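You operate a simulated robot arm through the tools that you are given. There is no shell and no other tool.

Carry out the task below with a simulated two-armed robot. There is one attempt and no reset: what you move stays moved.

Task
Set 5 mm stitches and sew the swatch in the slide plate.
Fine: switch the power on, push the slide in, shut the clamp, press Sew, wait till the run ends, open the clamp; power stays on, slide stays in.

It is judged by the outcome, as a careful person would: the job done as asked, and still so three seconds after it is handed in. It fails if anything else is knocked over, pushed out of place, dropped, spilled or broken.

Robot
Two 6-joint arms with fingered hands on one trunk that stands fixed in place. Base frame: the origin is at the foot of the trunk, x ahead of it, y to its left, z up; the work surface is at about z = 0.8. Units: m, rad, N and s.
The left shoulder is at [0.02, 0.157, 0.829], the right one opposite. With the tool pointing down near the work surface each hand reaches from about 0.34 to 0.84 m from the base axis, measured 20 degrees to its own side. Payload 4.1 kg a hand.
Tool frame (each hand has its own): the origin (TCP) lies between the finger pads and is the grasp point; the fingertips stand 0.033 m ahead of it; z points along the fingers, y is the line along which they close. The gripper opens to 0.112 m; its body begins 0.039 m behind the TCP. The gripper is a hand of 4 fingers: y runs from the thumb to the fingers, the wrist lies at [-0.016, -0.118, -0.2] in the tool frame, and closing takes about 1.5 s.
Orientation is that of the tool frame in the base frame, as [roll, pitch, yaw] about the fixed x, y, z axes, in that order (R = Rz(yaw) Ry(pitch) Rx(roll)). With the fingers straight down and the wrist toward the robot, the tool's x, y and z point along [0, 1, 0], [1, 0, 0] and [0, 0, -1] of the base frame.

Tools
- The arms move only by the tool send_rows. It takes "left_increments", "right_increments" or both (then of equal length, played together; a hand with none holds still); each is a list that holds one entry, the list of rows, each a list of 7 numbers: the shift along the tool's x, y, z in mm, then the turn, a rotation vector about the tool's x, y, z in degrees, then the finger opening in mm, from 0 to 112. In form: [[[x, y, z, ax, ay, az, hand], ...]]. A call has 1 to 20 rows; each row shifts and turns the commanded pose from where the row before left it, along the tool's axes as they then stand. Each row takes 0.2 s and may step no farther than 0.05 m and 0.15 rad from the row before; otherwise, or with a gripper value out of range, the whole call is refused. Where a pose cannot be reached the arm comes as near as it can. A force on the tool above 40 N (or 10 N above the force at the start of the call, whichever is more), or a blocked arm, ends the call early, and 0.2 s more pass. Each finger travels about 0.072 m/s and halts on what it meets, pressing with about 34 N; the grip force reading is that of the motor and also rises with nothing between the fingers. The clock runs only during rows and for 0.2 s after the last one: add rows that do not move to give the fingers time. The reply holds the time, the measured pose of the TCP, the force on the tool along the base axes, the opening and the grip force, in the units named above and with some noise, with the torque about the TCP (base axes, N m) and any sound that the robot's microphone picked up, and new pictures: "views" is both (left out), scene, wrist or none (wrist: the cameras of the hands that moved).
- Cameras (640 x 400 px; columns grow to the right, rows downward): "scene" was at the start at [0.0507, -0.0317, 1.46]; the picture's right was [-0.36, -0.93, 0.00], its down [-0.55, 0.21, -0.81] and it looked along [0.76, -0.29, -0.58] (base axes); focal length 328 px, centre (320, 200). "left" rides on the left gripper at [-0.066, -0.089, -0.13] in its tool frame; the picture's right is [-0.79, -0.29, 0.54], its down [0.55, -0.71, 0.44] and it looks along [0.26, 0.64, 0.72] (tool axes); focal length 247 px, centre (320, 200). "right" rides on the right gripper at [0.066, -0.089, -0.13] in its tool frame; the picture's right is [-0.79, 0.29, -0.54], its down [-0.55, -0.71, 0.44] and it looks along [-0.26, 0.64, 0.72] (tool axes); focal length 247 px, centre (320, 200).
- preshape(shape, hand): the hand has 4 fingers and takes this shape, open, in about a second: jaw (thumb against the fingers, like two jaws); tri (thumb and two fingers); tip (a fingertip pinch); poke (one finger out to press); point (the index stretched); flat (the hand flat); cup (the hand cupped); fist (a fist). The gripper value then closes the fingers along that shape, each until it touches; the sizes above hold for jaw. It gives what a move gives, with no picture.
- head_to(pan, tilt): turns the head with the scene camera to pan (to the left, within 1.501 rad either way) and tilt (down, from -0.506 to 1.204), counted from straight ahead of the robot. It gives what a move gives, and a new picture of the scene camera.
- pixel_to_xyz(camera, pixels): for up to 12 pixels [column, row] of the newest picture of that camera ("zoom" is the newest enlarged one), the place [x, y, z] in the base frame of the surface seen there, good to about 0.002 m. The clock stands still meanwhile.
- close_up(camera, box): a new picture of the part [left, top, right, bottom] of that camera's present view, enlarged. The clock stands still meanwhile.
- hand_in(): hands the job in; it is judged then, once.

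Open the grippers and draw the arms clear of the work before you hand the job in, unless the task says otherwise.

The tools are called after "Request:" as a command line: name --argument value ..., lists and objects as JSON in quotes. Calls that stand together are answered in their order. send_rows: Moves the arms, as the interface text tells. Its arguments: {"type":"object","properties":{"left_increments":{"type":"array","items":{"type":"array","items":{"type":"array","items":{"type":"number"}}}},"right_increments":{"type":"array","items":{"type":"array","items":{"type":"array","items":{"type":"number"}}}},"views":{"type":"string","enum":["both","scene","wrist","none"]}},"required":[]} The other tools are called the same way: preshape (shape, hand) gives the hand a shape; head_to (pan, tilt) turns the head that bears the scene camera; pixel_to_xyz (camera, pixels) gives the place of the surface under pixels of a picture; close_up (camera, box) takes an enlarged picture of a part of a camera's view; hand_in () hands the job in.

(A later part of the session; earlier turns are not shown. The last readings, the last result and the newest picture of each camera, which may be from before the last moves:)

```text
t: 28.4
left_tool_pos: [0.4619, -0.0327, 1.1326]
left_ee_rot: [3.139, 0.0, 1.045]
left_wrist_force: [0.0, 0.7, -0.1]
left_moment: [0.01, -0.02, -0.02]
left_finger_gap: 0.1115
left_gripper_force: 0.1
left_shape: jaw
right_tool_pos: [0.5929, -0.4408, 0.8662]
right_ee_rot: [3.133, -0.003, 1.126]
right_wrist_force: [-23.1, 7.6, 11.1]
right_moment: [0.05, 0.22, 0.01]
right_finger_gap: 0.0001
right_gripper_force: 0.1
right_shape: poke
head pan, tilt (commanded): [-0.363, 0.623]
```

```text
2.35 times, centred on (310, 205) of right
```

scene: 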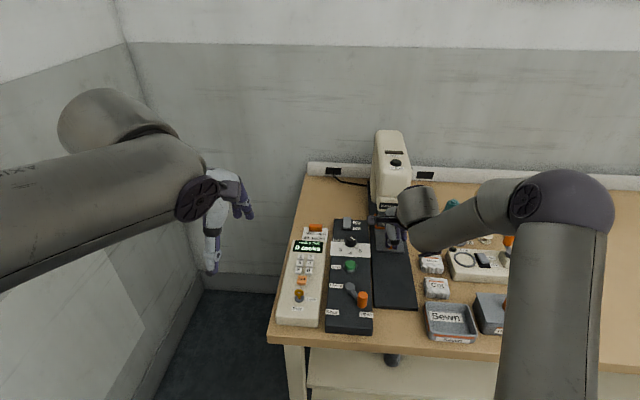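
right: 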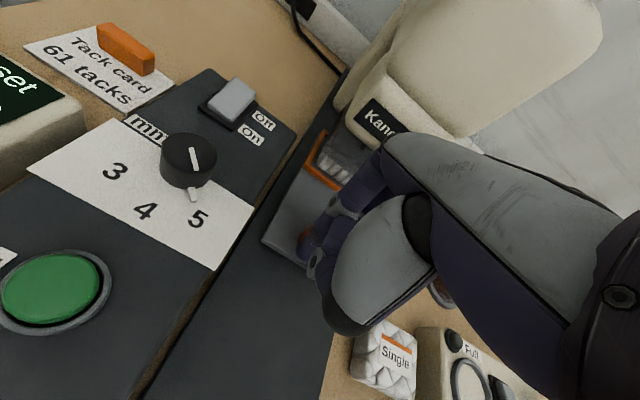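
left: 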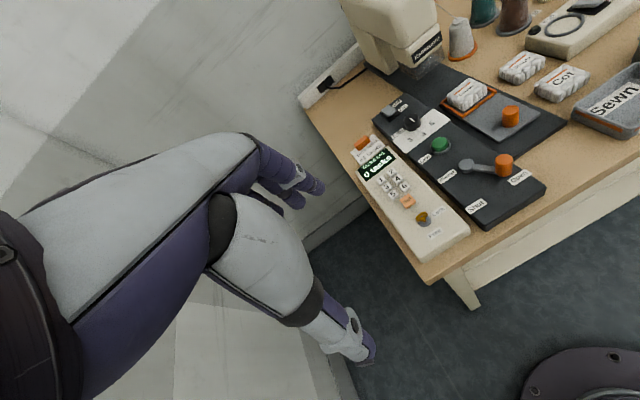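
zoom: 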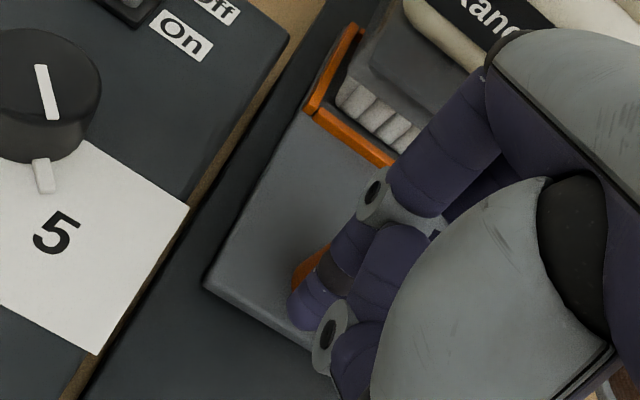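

The plate moved ~0.138–0.140 m and met its stop at ~24 N with fingers still behind the knob. I press 2 mm more to be sure it seats, then back away and lift.

Request:
send_rows --right_increments '[[[0, 1.5, 0, 0, 0, 0, 112], [0, 0, 0, 0, 0, 0, 112]]]' --views "none"

Request:
send_rows --right_increments '[[[0, -12, 0, 0, 0, 0, 112], [0, -25, 0, 0, 0, 0, 112], [0, -30, -20, 0, 0, 0, 112], [0, -30, -30, 0, 0, 0, 112], [0, -30, -30, 0, 0, 0, 112], [0, 0, 0, 0, 0, 0, 112]]]' --views "both"

Request:
close_up --camera "scene" --box '[320, 180, 440, 310]'

Request:
close_up --camera "right" --box '[120, 50, 400, 310]'

```text
t: 29.0
left_tool_pos: [0.46, -0.0342, 1.1326]
left_ee_rot: [3.14, -0.001, 1.046]
left_wrist_force: [-0.3, 0.5, -0.1]
left_moment: [-0.03, -0.01, 0.02]
left_finger_gap: 0.1116
left_gripper_force: 0.1
left_shape: jaw
right_tool_pos: [0.5949, -0.4408, 0.8658]
right_ee_rot: [3.133, -0.004, 1.126]
right_wrist_force: [-31.2, 14.5, 11.4]
right_moment: [0.16, 0.42, 0.07]
right_finger_gap: 0.0001
right_gripper_force: 0.0
right_shape: poke
head pan, tilt (commanded): [-0.363, 0.623]
```

```text
t: 30.4
left_tool_pos: [0.463, -0.0352, 1.1321]
left_ee_rot: [3.139, 0.0, 1.045]
left_wrist_force: [-0.1, -0.7, -0.6]
left_moment: [0.05, 0.01, 0.01]
left_finger_gap: 0.1116
left_gripper_force: 0.0
left_shape: jaw
right_tool_pos: [0.4783, -0.3849, 0.9448]
right_ee_rot: [3.134, -0.003, 1.124]
right_wrist_force: [0.3, -0.5, 0.3]
right_moment: [0.01, -0.02, 0.0]
right_finger_gap: 0.0002
right_gripper_force: 0.2
right_shape: poke
head pan, tilt (commanded): [-0.363, 0.623]
```

scene: 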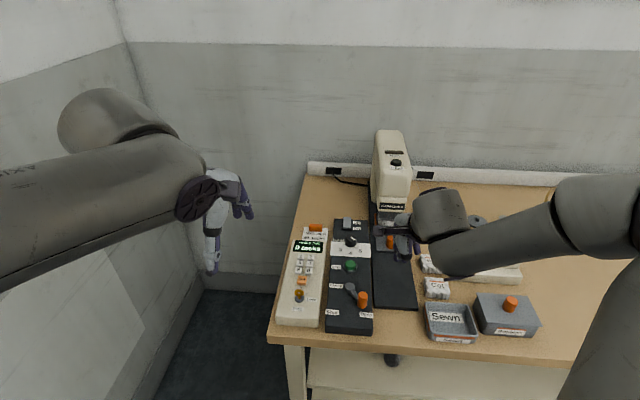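
right: 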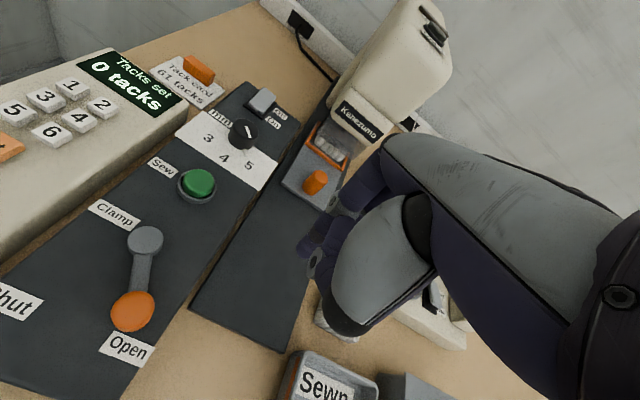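

```text
3.08 times, centred on (380, 245) of scene
```

zoom: 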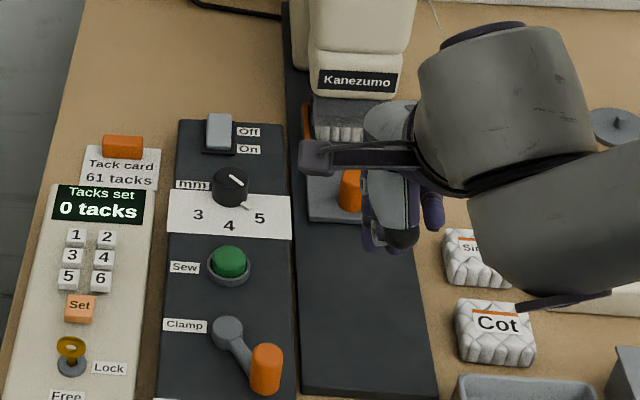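

```text
1.54 times, centred on (260, 180) of right
```

zoom: 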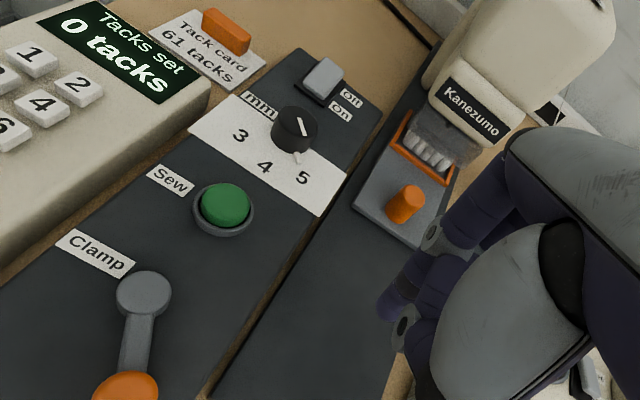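

Slide is fully in with the swatch under the foot. Next the clamp: I bring the fingertips to the right side of the orange clamp knob (~[0.447,-0.2825]), staying above the lever arm.

Request:
send_rows --right_increments '[[[18.9, -36.3, 0, 0, 0, 0, 112], [18.9, -36.3, 0, 0, 0, 0, 112], [0, 0, 20, 0, 0, 0, 112], [0, 0, 20, 0, 0, 0, 112], [0, 0, 0, 0, 0, 0, 112]]]' --views "both"

Request:
close_up --camera "right" --box '[160, 100, 400, 330]'

Request:
close_up --camera "scene" --box '[320, 240, 420, 350]'

```text
t: 31.6
left_tool_pos: [0.4624, -0.0344, 1.1324]
left_ee_rot: [3.14, 0.0, 1.046]
left_wrist_force: [0.0, -0.5, -0.7]
left_moment: [-0.01, 0.02, 0.01]
left_finger_gap: 0.1118
left_gripper_force: 0.0
left_shape: jaw
right_tool_pos: [0.4307, -0.3199, 0.902]
right_ee_rot: [3.132, -0.003, 1.126]
right_wrist_force: [0.7, -1.6, -0.1]
right_moment: [0.01, 0.0, 0.02]
right_finger_gap: 0.0
right_gripper_force: 0.0
right_shape: poke
head pan, tilt (commanded): [-0.363, 0.623]
```

scene: 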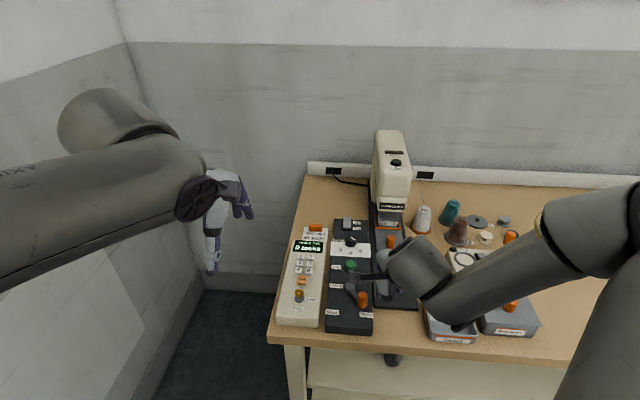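
right: 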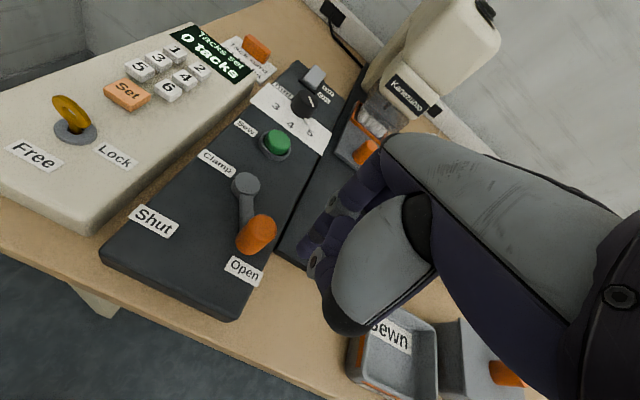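

```text
1.74 times, centred on (280, 215) of right
```

zoom: 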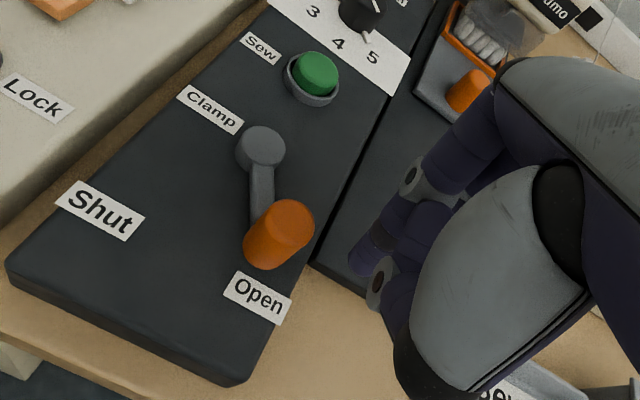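

```text
3.64 times, centred on (370, 295) of scene
```

zoom: 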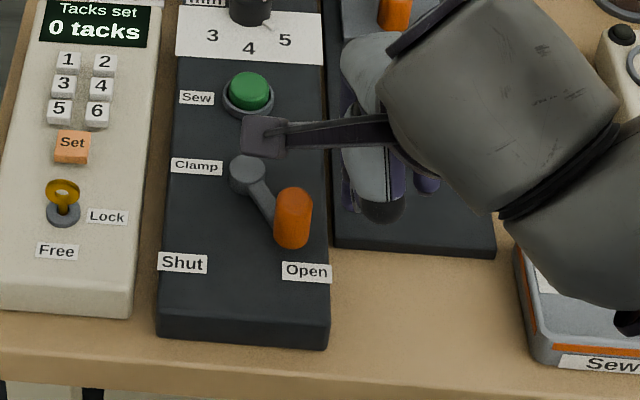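

I measure the knob, pivot and index fingertip from this closer view.

Request:
pixel_to_xyz --camera "right" --pixels '[[265, 228], [259, 220], [275, 230], [264, 240], [246, 183], [245, 215], [248, 245], [302, 245], [318, 260], [303, 240]]'

Request:
close_up --camera "right" --box '[220, 160, 340, 290]'

```text
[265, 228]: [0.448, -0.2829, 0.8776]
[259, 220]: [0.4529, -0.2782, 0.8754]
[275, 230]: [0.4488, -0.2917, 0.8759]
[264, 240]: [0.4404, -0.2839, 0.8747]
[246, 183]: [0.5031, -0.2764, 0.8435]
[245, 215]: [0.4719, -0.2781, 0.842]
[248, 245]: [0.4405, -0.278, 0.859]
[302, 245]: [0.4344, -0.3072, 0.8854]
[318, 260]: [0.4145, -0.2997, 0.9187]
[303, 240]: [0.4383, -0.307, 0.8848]
```

```text
3.08 times, centred on (280, 225) of right
```

zoom: 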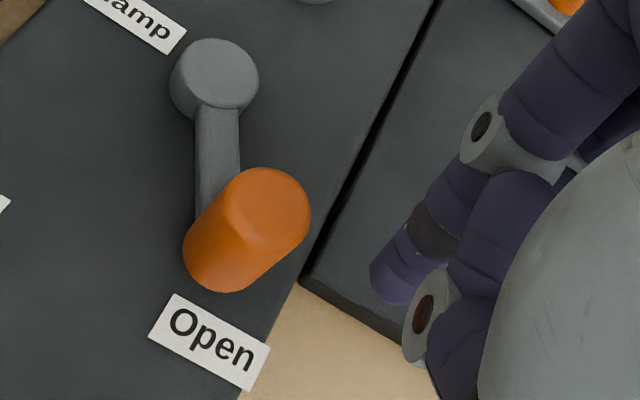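

Knob ≈[0.4475,-0.2835], pivot ≈[0.504,-0.277]; fingertip is aligned, 14 mm gap. I lower 17 mm and push the knob along the first half of its arc.

Request:
send_rows --right_increments '[[[0, 0, 17, 0, 0, 0, 112], [7, 0, 0, 0, 0, 0, 112], [6, 0, 0, 0, 0, 0, 112], [4.6, -2.2, 0, 0, 0, 0, 112], [4.6, -2.0, 0, 0, 0, 0, 112], [4.9, -1.5, 0, 0, 0, 0, 112], [4.9, -1.1, 0, 0, 0, 0, 112], [5, -0.6, 0, 0, 0, 0, 112], [5, -0.2, 0, 0, 0, 0, 112]]]' --views "both"

Request:
close_up --camera "right" --box '[160, 100, 400, 330]'

Request:
close_up --camera "scene" --box '[320, 240, 420, 350]'

```text
t: 33.6
left_tool_pos: [0.4635, -0.0346, 1.1318]
left_ee_rot: [3.139, 0.0, 1.046]
left_wrist_force: [0.3, 0.7, 0.0]
left_moment: [0.05, 0.04, -0.01]
left_finger_gap: 0.1116
left_gripper_force: 0.1
left_shape: jaw
right_tool_pos: [0.442, -0.2805, 0.8865]
right_ee_rot: [3.134, -0.002, 1.125]
right_wrist_force: [0.9, 0.5, -0.4]
right_moment: [0.0, 0.02, -0.01]
right_finger_gap: 0.0002
right_gripper_force: 0.0
right_shape: poke
head pan, tilt (commanded): [-0.363, 0.623]
```

scene: 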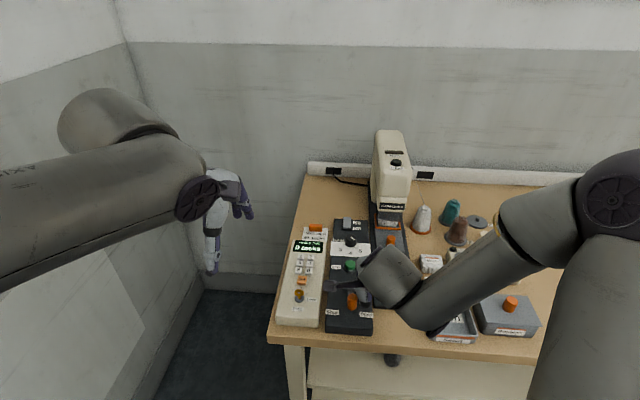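
right: 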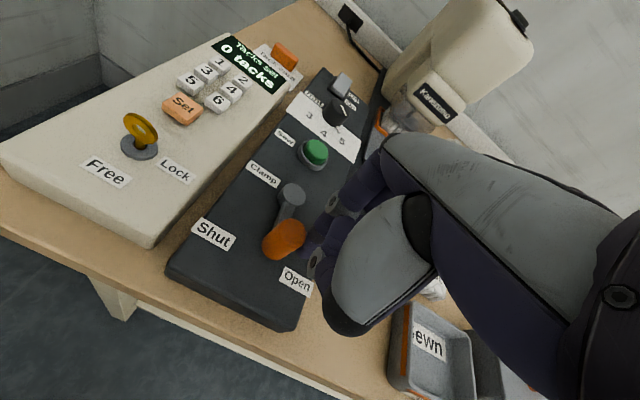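

```text
1.74 times, centred on (280, 215) of right
```

zoom: 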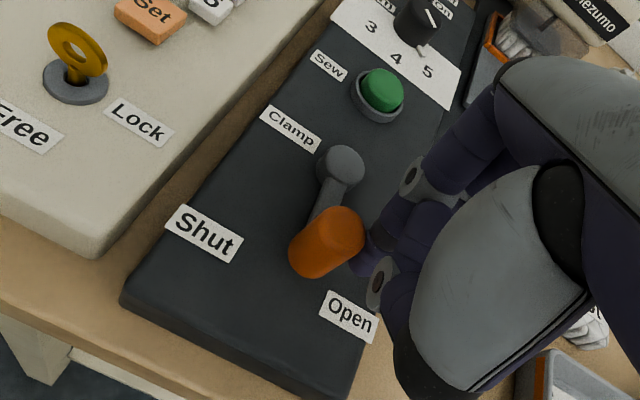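

```text
3.64 times, centred on (370, 295) of scene
```

zoom: 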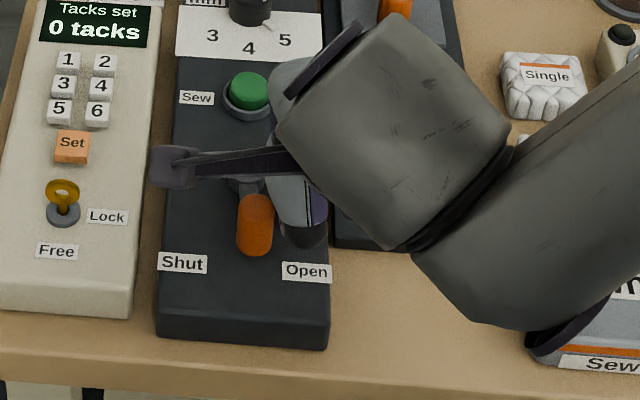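

The lever swung ~30°, now pointing straight at the robot. I continue the arc toward Shut.

Request:
send_rows --right_increments '[[[5, 0.4, 0, 0, 0, 0, 112], [5, 0.8, 0, 0, 0, 0, 112], [4.9, 1.2, 0, 0, 0, 0, 112], [4.9, 1.6, 0, 0, 0, 0, 112], [4.7, 2, 0, 0, 0, 0, 112], [4.5, 2.4, 0, 0, 0, 0, 112]]]' --views "both"

Request:
close_up --camera "right" --box '[160, 100, 400, 330]'

Request:
close_up --camera "scene" --box '[320, 240, 420, 350]'

```text
t: 35.0
left_tool_pos: [0.4625, -0.0341, 1.133]
left_ee_rot: [3.141, -0.002, 1.045]
left_wrist_force: [0.1, -0.9, -0.3]
left_moment: [0.04, 0.0, -0.01]
left_finger_gap: 0.1117
left_gripper_force: 0.1
left_shape: jaw
right_tool_pos: [0.463, -0.2582, 0.8864]
right_ee_rot: [3.132, -0.003, 1.123]
right_wrist_force: [-0.1, 0.4, -0.3]
right_moment: [0.0, -0.03, -0.01]
right_finger_gap: 0.0
right_gripper_force: 0.2
right_shape: poke
head pan, tilt (commanded): [-0.363, 0.623]
```

scene: 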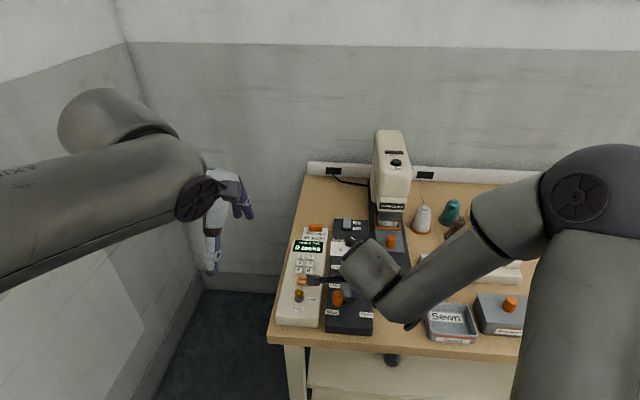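
right: 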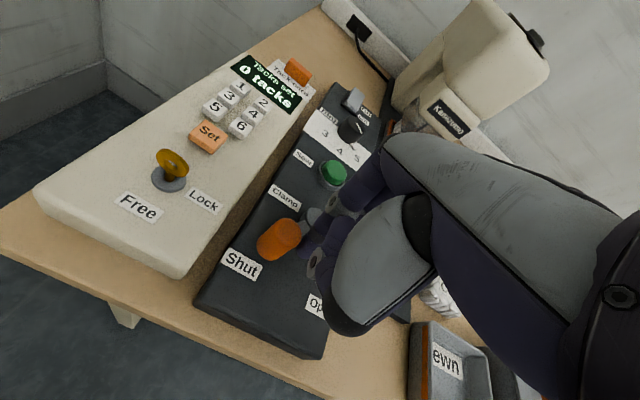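

```text
1.74 times, centred on (280, 215) of right
```

zoom: 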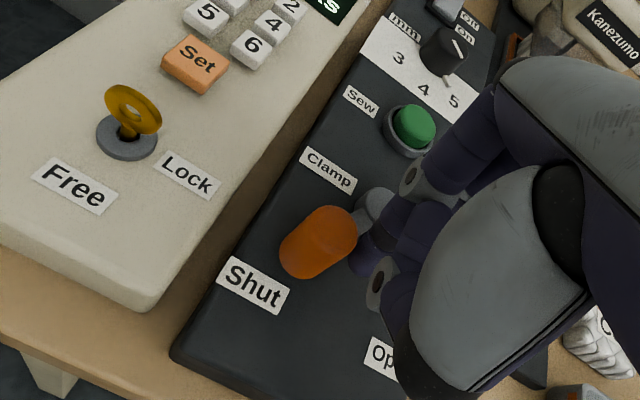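

```text
3.64 times, centred on (370, 295) of scene
```

zoom: 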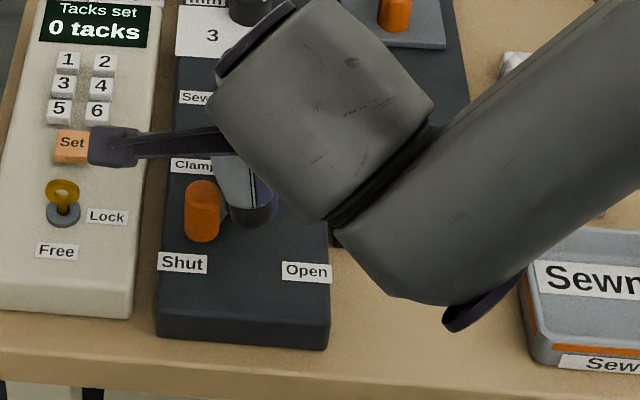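

The knob is next to "Shut" but no stop felt yet. I push further in small arc steps until resistance.

Request:
send_rows --right_increments '[[[3, 1.8, 0, 0, 0, 0, 112], [3, 2.0, 0, 0, 0, 0, 112], [2.5, 2.0, 0, 0, 0, 0, 112], [0, 0, 0, 0, 0, 0, 112]]]' --views "both"

Request:
close_up --camera "right" --box '[160, 100, 400, 330]'

Request:
close_up --camera "scene" --box '[320, 240, 420, 350]'

```text
t: 36.0
left_tool_pos: [0.4635, -0.0346, 1.1326]
left_ee_rot: [3.14, -0.001, 1.044]
left_wrist_force: [-0.4, -0.3, -0.5]
left_moment: [-0.02, 0.01, -0.01]
left_finger_gap: 0.1117
left_gripper_force: 0.1
left_shape: jaw
right_tool_pos: [0.4716, -0.2543, 0.8867]
right_ee_rot: [3.134, -0.001, 1.122]
right_wrist_force: [-4.1, -7.2, -0.5]
right_moment: [-0.17, 0.1, 0.05]
right_finger_gap: 0.0
right_gripper_force: 0.0
right_shape: poke
head pan, tilt (commanded): [-0.363, 0.623]
```

scene: 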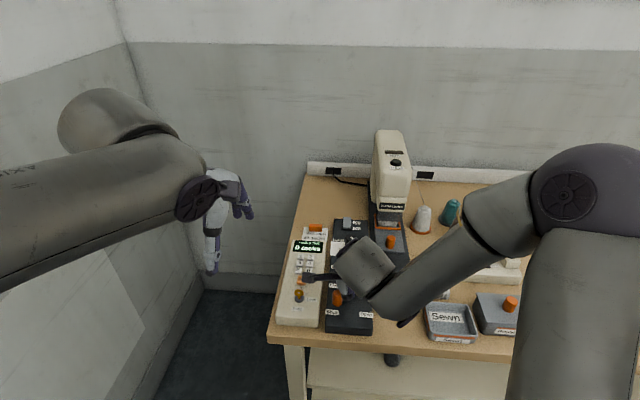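
right: 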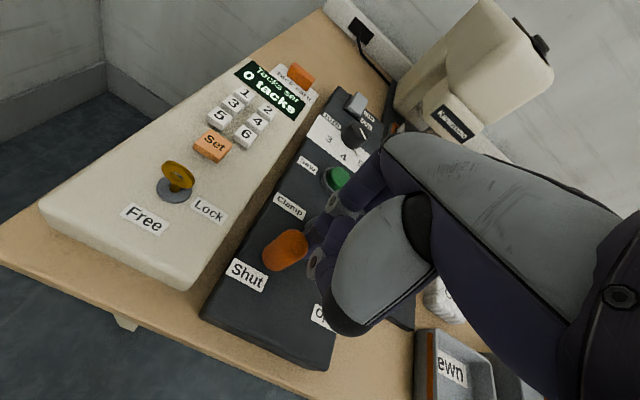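

```text
1.74 times, centred on (280, 215) of right
```

zoom: 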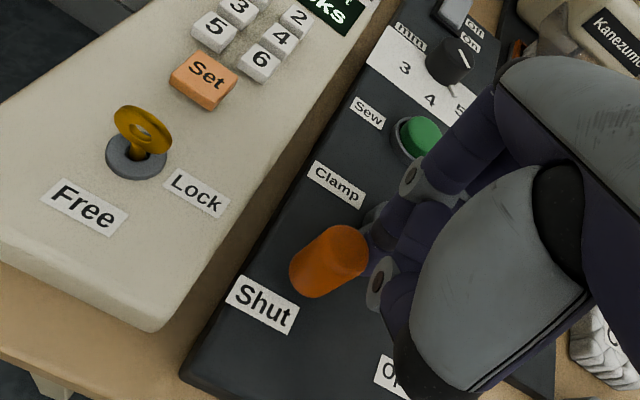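

```text
3.64 times, centred on (370, 295) of scene
```

zoom: 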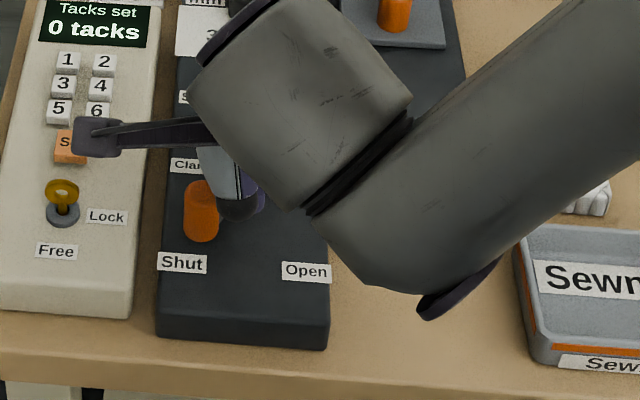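

A resisting force of ~8 N shows the lever's end stop. I press 2 mm more to be sure, then measure the knob.

Request:
send_rows --right_increments '[[[2, 0.5, 0, 0, 0, 0, 112], [1.5, 0.5, 0, 0, 0, 0, 112]]]' --views "scene"

Request:
pixel_to_xyz --camera "scene" --pixels '[[338, 292], [337, 294], [335, 296]]'

Request:
close_up --camera "scene" --box '[320, 240, 420, 350]'

```text
t: 36.6
left_tool_pos: [0.4616, -0.0349, 1.1318]
left_ee_rot: [3.141, 0.001, 1.044]
left_wrist_force: [1.1, 0.0, 0.9]
left_moment: [0.01, -0.02, 0.02]
left_finger_gap: 0.1112
left_gripper_force: 0.0
left_shape: jaw
right_tool_pos: [0.4736, -0.2524, 0.8852]
right_ee_rot: [3.131, 0.0, 1.12]
right_wrist_force: [-11.1, -20.3, -1.5]
right_moment: [-0.53, 0.28, 0.02]
right_finger_gap: 0.0
right_gripper_force: 0.2
right_shape: poke
head pan, tilt (commanded): [-0.363, 0.623]
```

scene: 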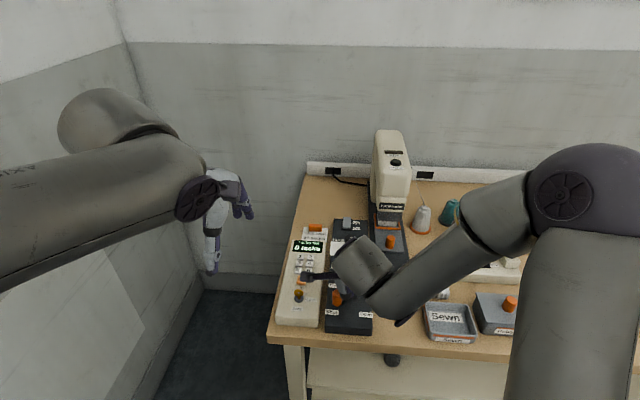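

```text
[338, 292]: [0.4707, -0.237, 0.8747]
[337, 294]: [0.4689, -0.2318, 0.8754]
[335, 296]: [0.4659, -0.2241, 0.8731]
```

```text
3.64 times, centred on (370, 295) of scene
```

zoom: 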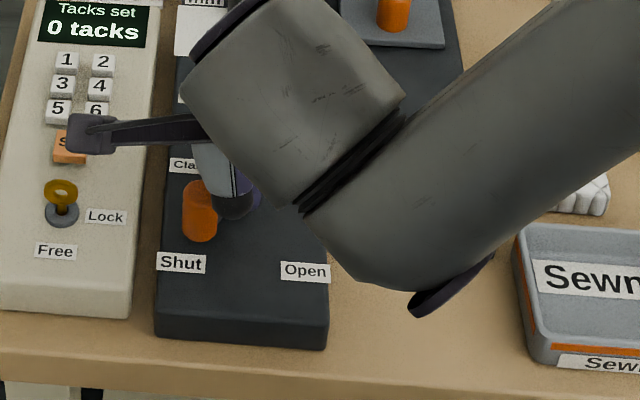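

The lever is hard against its Shut stop (knob ≈[0.469,-0.232], 23 N). I back off, lift, and move over the green Sew button.

Request:
send_rows --right_increments '[[[-15, 0, 0, 0, 0, 0, 112], [-10, 0, -20, 0, 0, 0, 112], [0, 0, -35, 0, 0, 0, 112], [3.6, 30, -5, 0, 0, 0, 112], [3.6, 35, 0, 0, 0, 0, 112], [3.6, 35, 0, 0, 0, 0, 112], [0, 0, 0, 0, 0, 0, 112]]]' --views "both"

Request:
close_up --camera "right" --box '[180, 150, 360, 330]'

Request:
close_up --camera "scene" --box '[320, 200, 420, 320]'

```text
t: 38.2
left_tool_pos: [0.4614, -0.0328, 1.1321]
left_ee_rot: [3.139, 0.0, 1.045]
left_wrist_force: [-0.2, -0.6, 0.4]
left_moment: [0.01, -0.03, -0.02]
left_finger_gap: 0.1116
left_gripper_force: 0.1
left_shape: jaw
right_tool_pos: [0.557, -0.3078, 0.9493]
right_ee_rot: [3.132, -0.002, 1.125]
right_wrist_force: [-0.2, 0.7, -0.6]
right_moment: [0.0, 0.01, -0.01]
right_finger_gap: 0.0
right_gripper_force: 0.1
right_shape: poke
head pan, tilt (commanded): [-0.363, 0.623]
```

scene: 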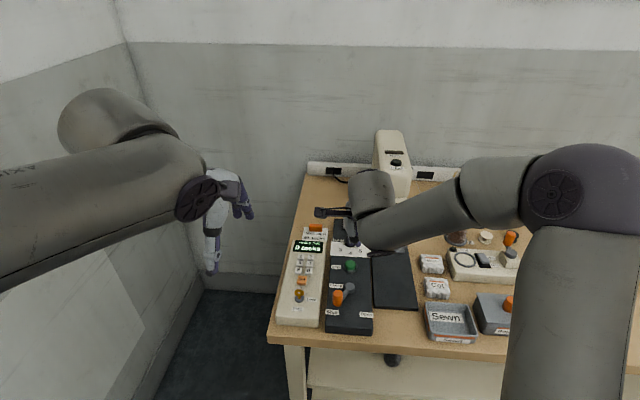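
right: 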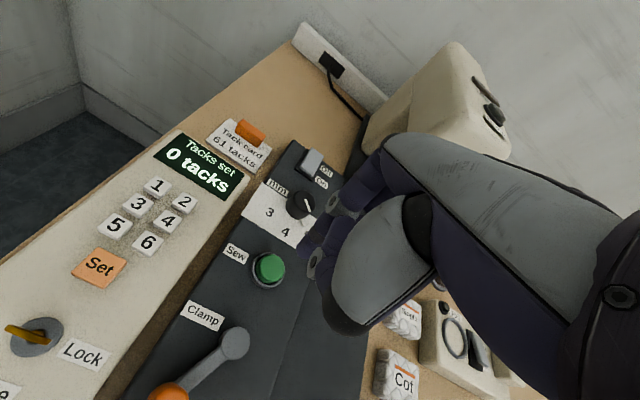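

```text
2.22 times, centred on (270, 240) of right
```

zoom: 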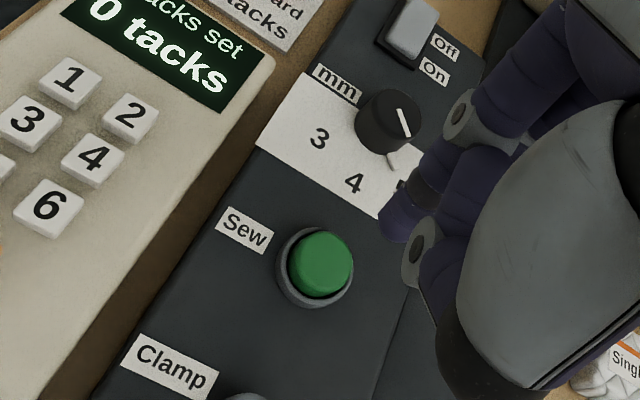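

```text
3.33 times, centred on (370, 260) of scene
```

zoom: 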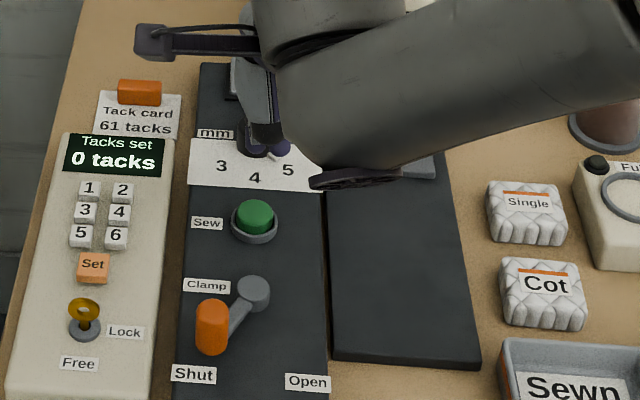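

The clamp shows Shut. I measure the Sew button centre and its ring.

Request:
pixel_to_xyz --camera "zoom" --pixels '[[255, 215], [254, 203], [240, 215], [270, 216], [254, 230], [255, 242], [234, 232], [276, 232]]'

Request:
pixel_to_xyz --camera "right" --pixels '[[270, 268], [262, 264], [279, 268], [272, 257], [267, 281], [254, 274], [262, 288], [301, 245]]'

```text
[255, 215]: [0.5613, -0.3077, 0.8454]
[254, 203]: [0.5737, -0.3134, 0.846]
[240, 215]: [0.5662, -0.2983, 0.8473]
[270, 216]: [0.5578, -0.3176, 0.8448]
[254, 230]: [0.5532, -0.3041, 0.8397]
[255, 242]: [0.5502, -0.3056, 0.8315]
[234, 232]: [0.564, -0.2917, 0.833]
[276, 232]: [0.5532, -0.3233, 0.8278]
```

```text
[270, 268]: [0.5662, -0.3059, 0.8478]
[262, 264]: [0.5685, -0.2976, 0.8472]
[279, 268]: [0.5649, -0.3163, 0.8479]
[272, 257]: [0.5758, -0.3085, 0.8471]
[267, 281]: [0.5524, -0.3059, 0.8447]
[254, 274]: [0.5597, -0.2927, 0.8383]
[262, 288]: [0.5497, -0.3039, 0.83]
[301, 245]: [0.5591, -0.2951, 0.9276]
```

Button top centre ≈[0.5645,-0.3075,0.847]. I centre the fingertips over it and descend to ~7 mm above.

Request:
send_rows --right_increments '[[[4, 6.5, 20, 0, 0, 0, 112], [0, 0, 22, 0, 0, 0, 112], [0, 0, 20, 0, 0, 0, 112], [0, 0, 0, 0, 0, 0, 112]]]' --views "both"

Request:
close_up --camera "right" --box '[230, 190, 370, 330]'

Request:
close_up --camera "scene" --box '[320, 220, 400, 300]'

```text
t: 39.2
left_tool_pos: [0.4629, -0.0341, 1.1318]
left_ee_rot: [3.139, -0.001, 1.045]
left_wrist_force: [-0.1, 0.2, -0.3]
left_moment: [-0.01, 0.01, -0.02]
left_finger_gap: 0.1119
left_gripper_force: 0.0
left_shape: jaw
right_tool_pos: [0.5666, -0.3037, 0.886]
right_ee_rot: [3.132, -0.004, 1.124]
right_wrist_force: [0.0, -0.8, 0.7]
right_moment: [0.04, 0.01, 0.03]
right_finger_gap: 0.0002
right_gripper_force: 0.0
right_shape: poke
head pan, tilt (commanded): [-0.363, 0.623]
```

scene: 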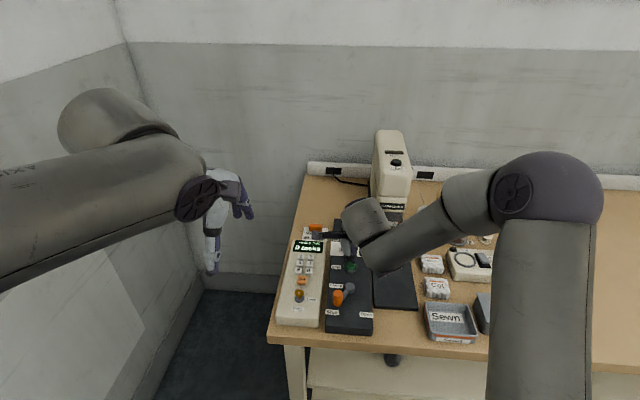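
right: 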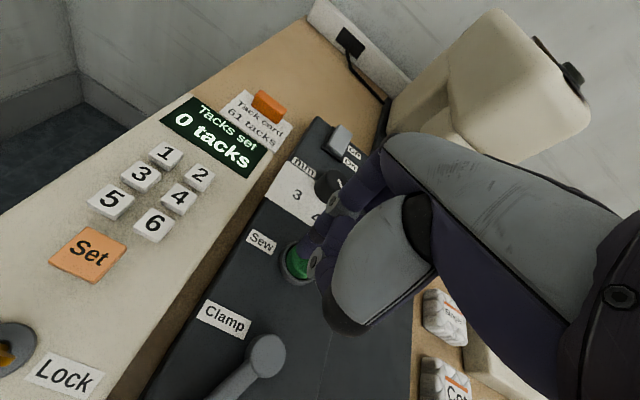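

```text
2.86 times, centred on (300, 260) of right
```

zoom: 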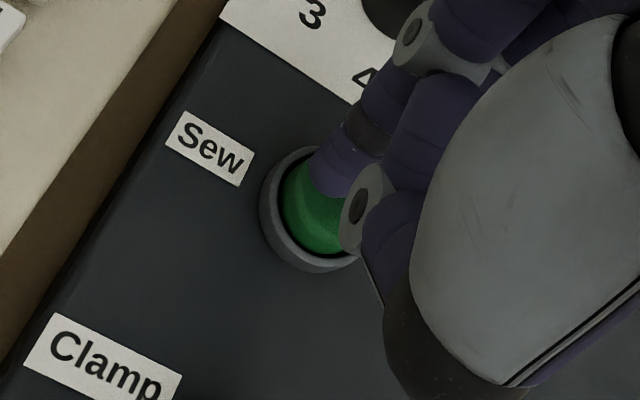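

```text
5.00 times, centred on (360, 260) of scene
```

zoom: 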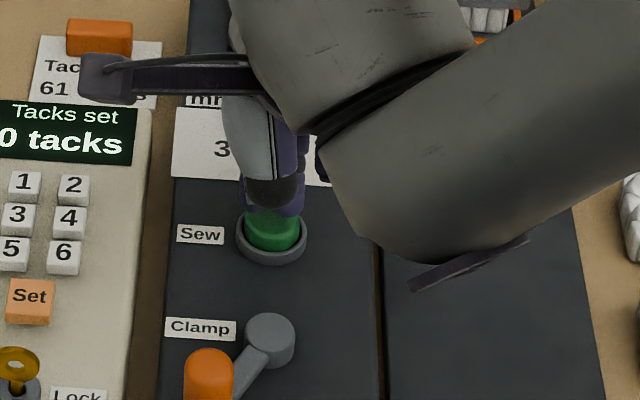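

Tips are ~6 mm over the button, slightly far-side. I shift 2 mm nearer and press down in small steps.

Request:
send_rows --right_increments '[[[-1.5, -2, 3, 0, 0, 0, 112], [0, 0, 2, 0, 0, 0, 112], [0, 0, 2, 0, 0, 0, 112], [0, 0, 2, 0, 0, 0, 112], [0, 0, 1.5, 0, 0, 0, 112]]]' --views "none"

```text
t: 40.4
left_tool_pos: [0.4626, -0.0338, 1.1327]
left_ee_rot: [3.139, -0.001, 1.046]
left_wrist_force: [0.0, 0.5, -1.2]
left_moment: [-0.02, 0.01, 0.01]
left_finger_gap: 0.1118
left_gripper_force: 0.1
left_shape: jaw
right_tool_pos: [0.5641, -0.3062, 0.8755]
right_ee_rot: [3.131, -0.004, 1.124]
right_wrist_force: [-0.6, 0.2, 4.8]
right_moment: [0.02, -0.02, -0.01]
right_finger_gap: 0.0001
right_gripper_force: 0.0
right_shape: poke
head pan, tilt (commanded): [-0.363, 0.623]
heard: click
```

A click was heard at 4.8 N – the button was pressed. I lift off and look at the Run/Done lamps.

Request:
send_rows --right_increments '[[[0, 0, -10, 0, 0, 0, 112], [0, 0, -30, 0, 0, 0, 112], [0, -40, -20, 0, 0, 0, 112]]]' --views "both"

Request:
close_up --camera "scene" --box '[360, 110, 430, 230]'

```text
t: 41.2
left_tool_pos: [0.4634, -0.0354, 1.1321]
left_ee_rot: [-3.141, -0.001, 1.046]
left_wrist_force: [0.3, -0.4, -0.8]
left_moment: [0.06, 0.02, -0.03]
left_finger_gap: 0.1119
left_gripper_force: 0.0
left_shape: jaw
right_tool_pos: [0.5271, -0.2876, 0.933]
right_ee_rot: [3.133, -0.002, 1.125]
right_wrist_force: [1.7, -0.6, -0.6]
right_moment: [0.02, 0.02, 0.0]
right_finger_gap: 0.0001
right_gripper_force: 0.0
right_shape: poke
head pan, tilt (commanded): [-0.363, 0.623]
```

scene: 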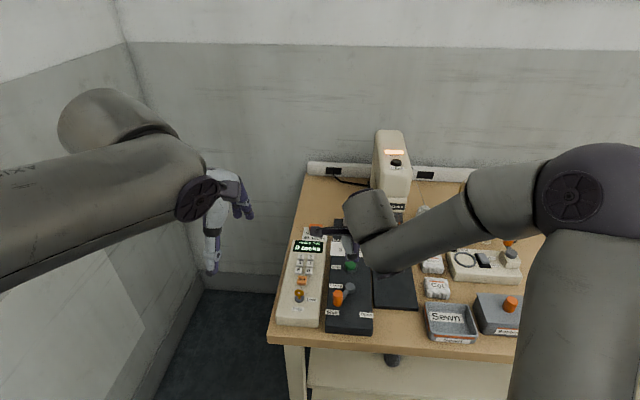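
right: 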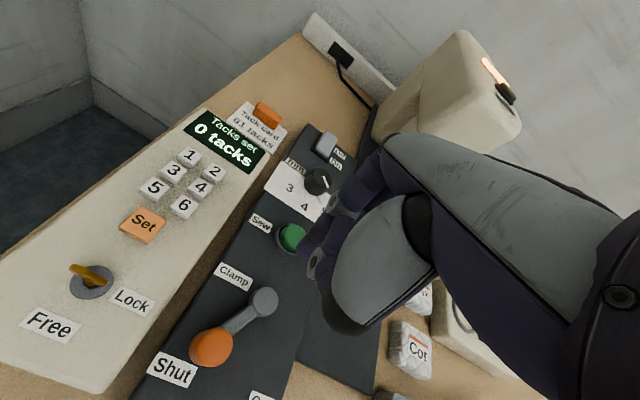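

```text
3.33 times, centred on (395, 170) of scene
```

zoom: 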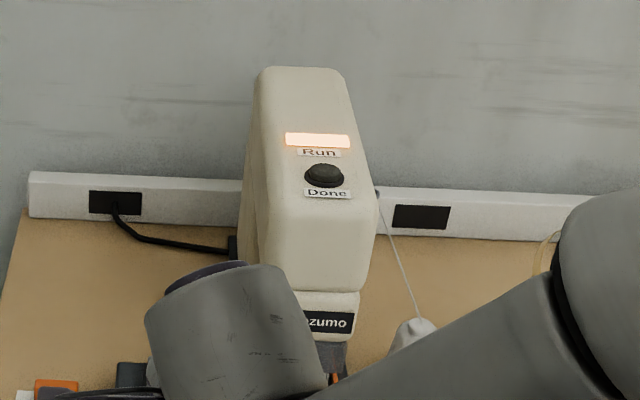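

The Run lamp is lit – sewing is in progress. While waiting, I measure the keypad box height and the clamp knob surroundings for the reopening move.

Request:
pixel_to_xyz --camera "right" --pixels '[[125, 320], [105, 385], [165, 265], [90, 270], [211, 347], [203, 340], [218, 355], [264, 301], [240, 320], [150, 345]]'

Request:
close_up --camera "right" --box '[50, 230, 290, 400]'

```text
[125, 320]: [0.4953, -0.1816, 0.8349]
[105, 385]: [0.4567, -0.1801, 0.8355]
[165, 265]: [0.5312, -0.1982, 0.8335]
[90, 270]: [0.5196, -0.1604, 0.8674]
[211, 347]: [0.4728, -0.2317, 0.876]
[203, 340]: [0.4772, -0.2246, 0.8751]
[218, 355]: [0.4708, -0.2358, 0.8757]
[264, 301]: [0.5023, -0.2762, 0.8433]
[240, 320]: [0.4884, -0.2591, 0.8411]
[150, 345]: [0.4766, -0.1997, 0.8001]
```

```text
2.35 times, centred on (170, 315) of right
```

zoom: 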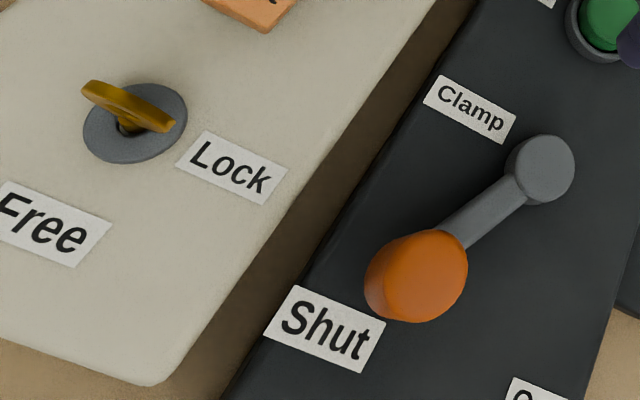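

Keypad top is only z=0.835, so there's room left of the knob at tip height 0.852, clear of the key at [0.52,-0.16]. I move above that spot (not touching the lever) and wait for the run to end.

Request:
send_rows --right_increments '[[[21, -25, -10, 0, 0, 0, 112], [21, -25, 0, 0, 0, 0, 112], [21.5, -25.7, 0, 0, 0, 0, 112], [0, 0, 0, 0, 0, 0, 112], [0, 0, 0, 0, 0, 0, 112], [0, 0, 0, 0, 0, 0, 112], [0, 0, 0, 0, 0, 0, 112], [0, 0, 0, 0, 0, 0, 112], [0, 0, 0, 0, 0, 0, 112], [0, 0, 0, 0, 0, 0, 112]]]' --views "both"

Request:
close_up --camera "scene" --box '[360, 110, 430, 230]'

```text
t: 43.4
left_tool_pos: [0.463, -0.0342, 1.1314]
left_ee_rot: [3.14, 0.0, 1.046]
left_wrist_force: [0.6, 0.3, 0.2]
left_moment: [0.02, 0.02, 0.0]
left_finger_gap: 0.1116
left_gripper_force: 0.1
left_shape: jaw
right_tool_pos: [0.4855, -0.1986, 0.9438]
right_ee_rot: [3.131, 0.0, 1.125]
right_wrist_force: [0.3, -0.2, 0.2]
right_moment: [0.01, 0.02, 0.06]
right_finger_gap: 0.0
right_gripper_force: 0.1
right_shape: poke
head pan, tilt (commanded): [-0.363, 0.623]
```

scene: 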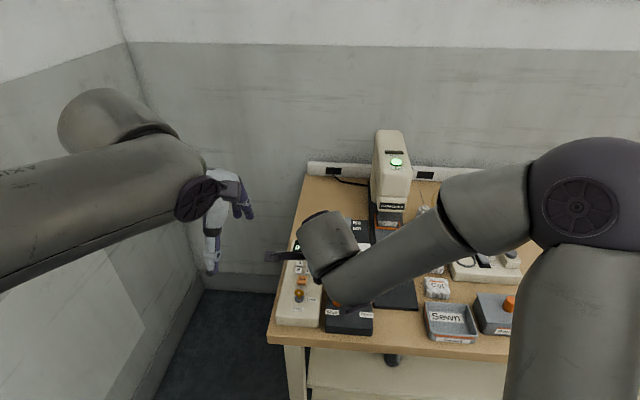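
right: 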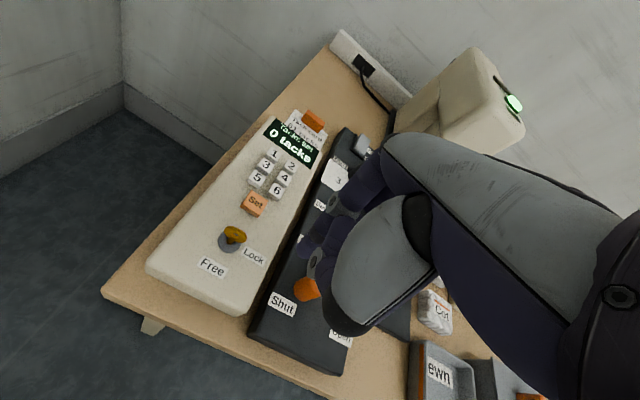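

```text
3.33 times, centred on (395, 170) of scene
```

zoom: 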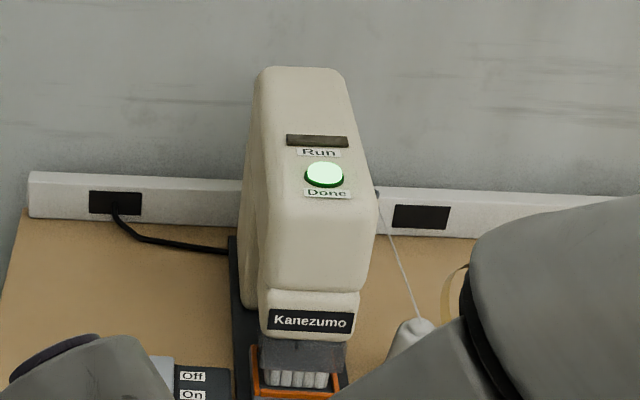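

Run is off and the green Done lamp is lit. I check the fingertip/knob alignment before lowering on the left side of the clamp knob.

Request:
close_up --camera "right" --box '[210, 190, 370, 350]'

Request:
pixel_to_xyz --camera "right" --pixels '[[302, 248], [306, 252], [303, 288], [310, 280], [235, 233], [318, 262]]'

```text
2.50 times, centred on (290, 270) of right
```

zoom: 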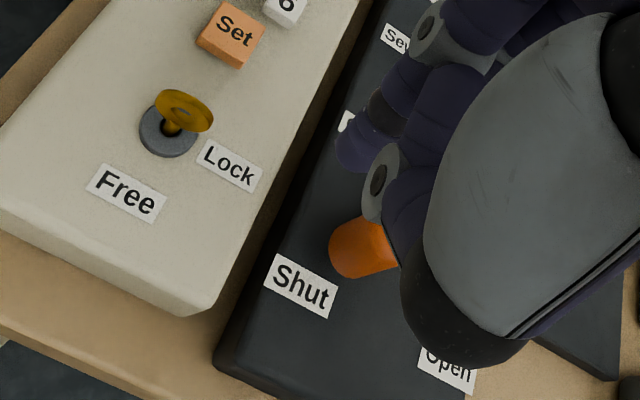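

```text
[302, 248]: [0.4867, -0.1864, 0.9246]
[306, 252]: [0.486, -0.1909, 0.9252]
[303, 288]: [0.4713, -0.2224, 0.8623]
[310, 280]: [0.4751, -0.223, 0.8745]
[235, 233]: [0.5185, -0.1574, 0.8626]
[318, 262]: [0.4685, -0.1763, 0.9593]
```

Fingertip is ~8 mm left of the knob, well aligned. I lower and push the lever back along its arc, first half.

Request:
send_rows --right_increments '[[[0, 0, 20, 0, 0, 0, 112], [0, 0, 20, 0, 0, 0, 112], [0, 0, 18, 0, 0, 0, 112], [-4, 0, 0, 0, 0, 0, 112], [-4, 0, 0, 0, 0, 0, 112], [-4.6, -2.3, 0, 0, 0, 0, 112], [-4.6, -2.0, 0, 0, 0, 0, 112], [-4.8, -1.6, 0, 0, 0, 0, 112], [-4.9, -1.1, 0, 0, 0, 0, 112], [-5, -0.7, 0, 0, 0, 0, 112], [-5.1, -0.2, 0, 0, 0, 0, 112]]]' --views "both"

Request:
close_up --camera "right" --box '[160, 100, 400, 330]'

Request:
close_up --camera "scene" --box '[320, 240, 420, 350]'

```text
t: 45.8
left_tool_pos: [0.4614, -0.0345, 1.1324]
left_ee_rot: [3.138, 0.001, 1.046]
left_wrist_force: [0.8, 0.2, -0.2]
left_moment: [-0.03, -0.02, -0.01]
left_finger_gap: 0.1117
left_gripper_force: 0.2
left_shape: jaw
right_tool_pos: [0.4626, -0.23, 0.8867]
right_ee_rot: [3.133, -0.002, 1.125]
right_wrist_force: [-1.0, 0.3, -0.8]
right_moment: [-0.03, -0.02, 0.01]
right_finger_gap: 0.0
right_gripper_force: 0.0
right_shape: poke
head pan, tilt (commanded): [-0.363, 0.623]
```

scene: 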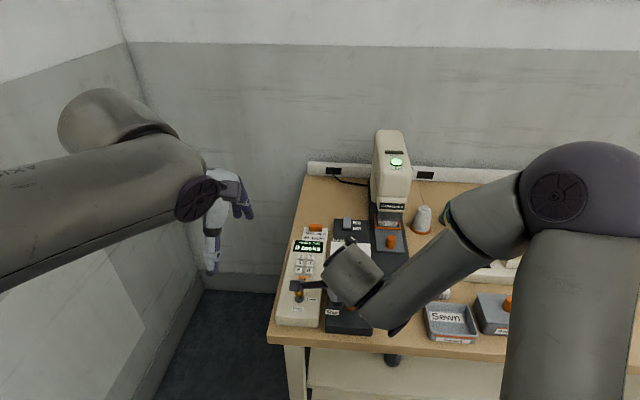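
right: 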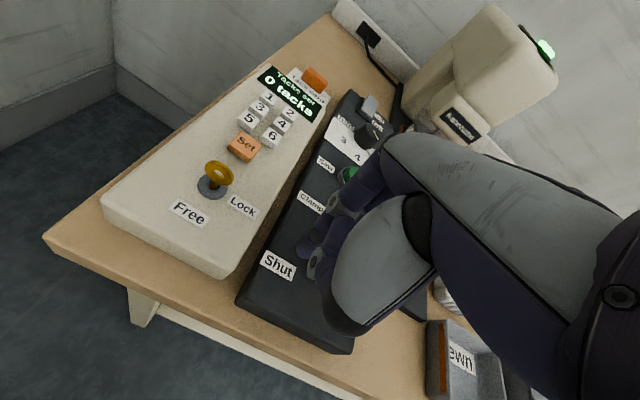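

```text
1.74 times, centred on (280, 215) of right
```

zoom: 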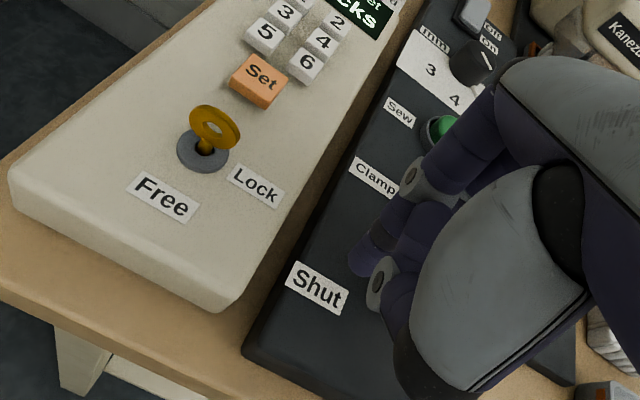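

```text
3.64 times, centred on (370, 295) of scene
```

zoom: 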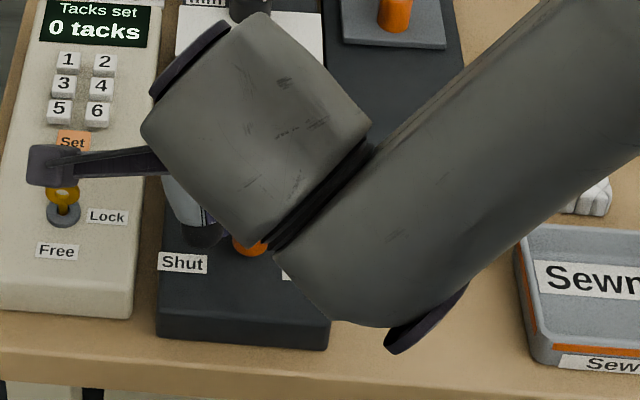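

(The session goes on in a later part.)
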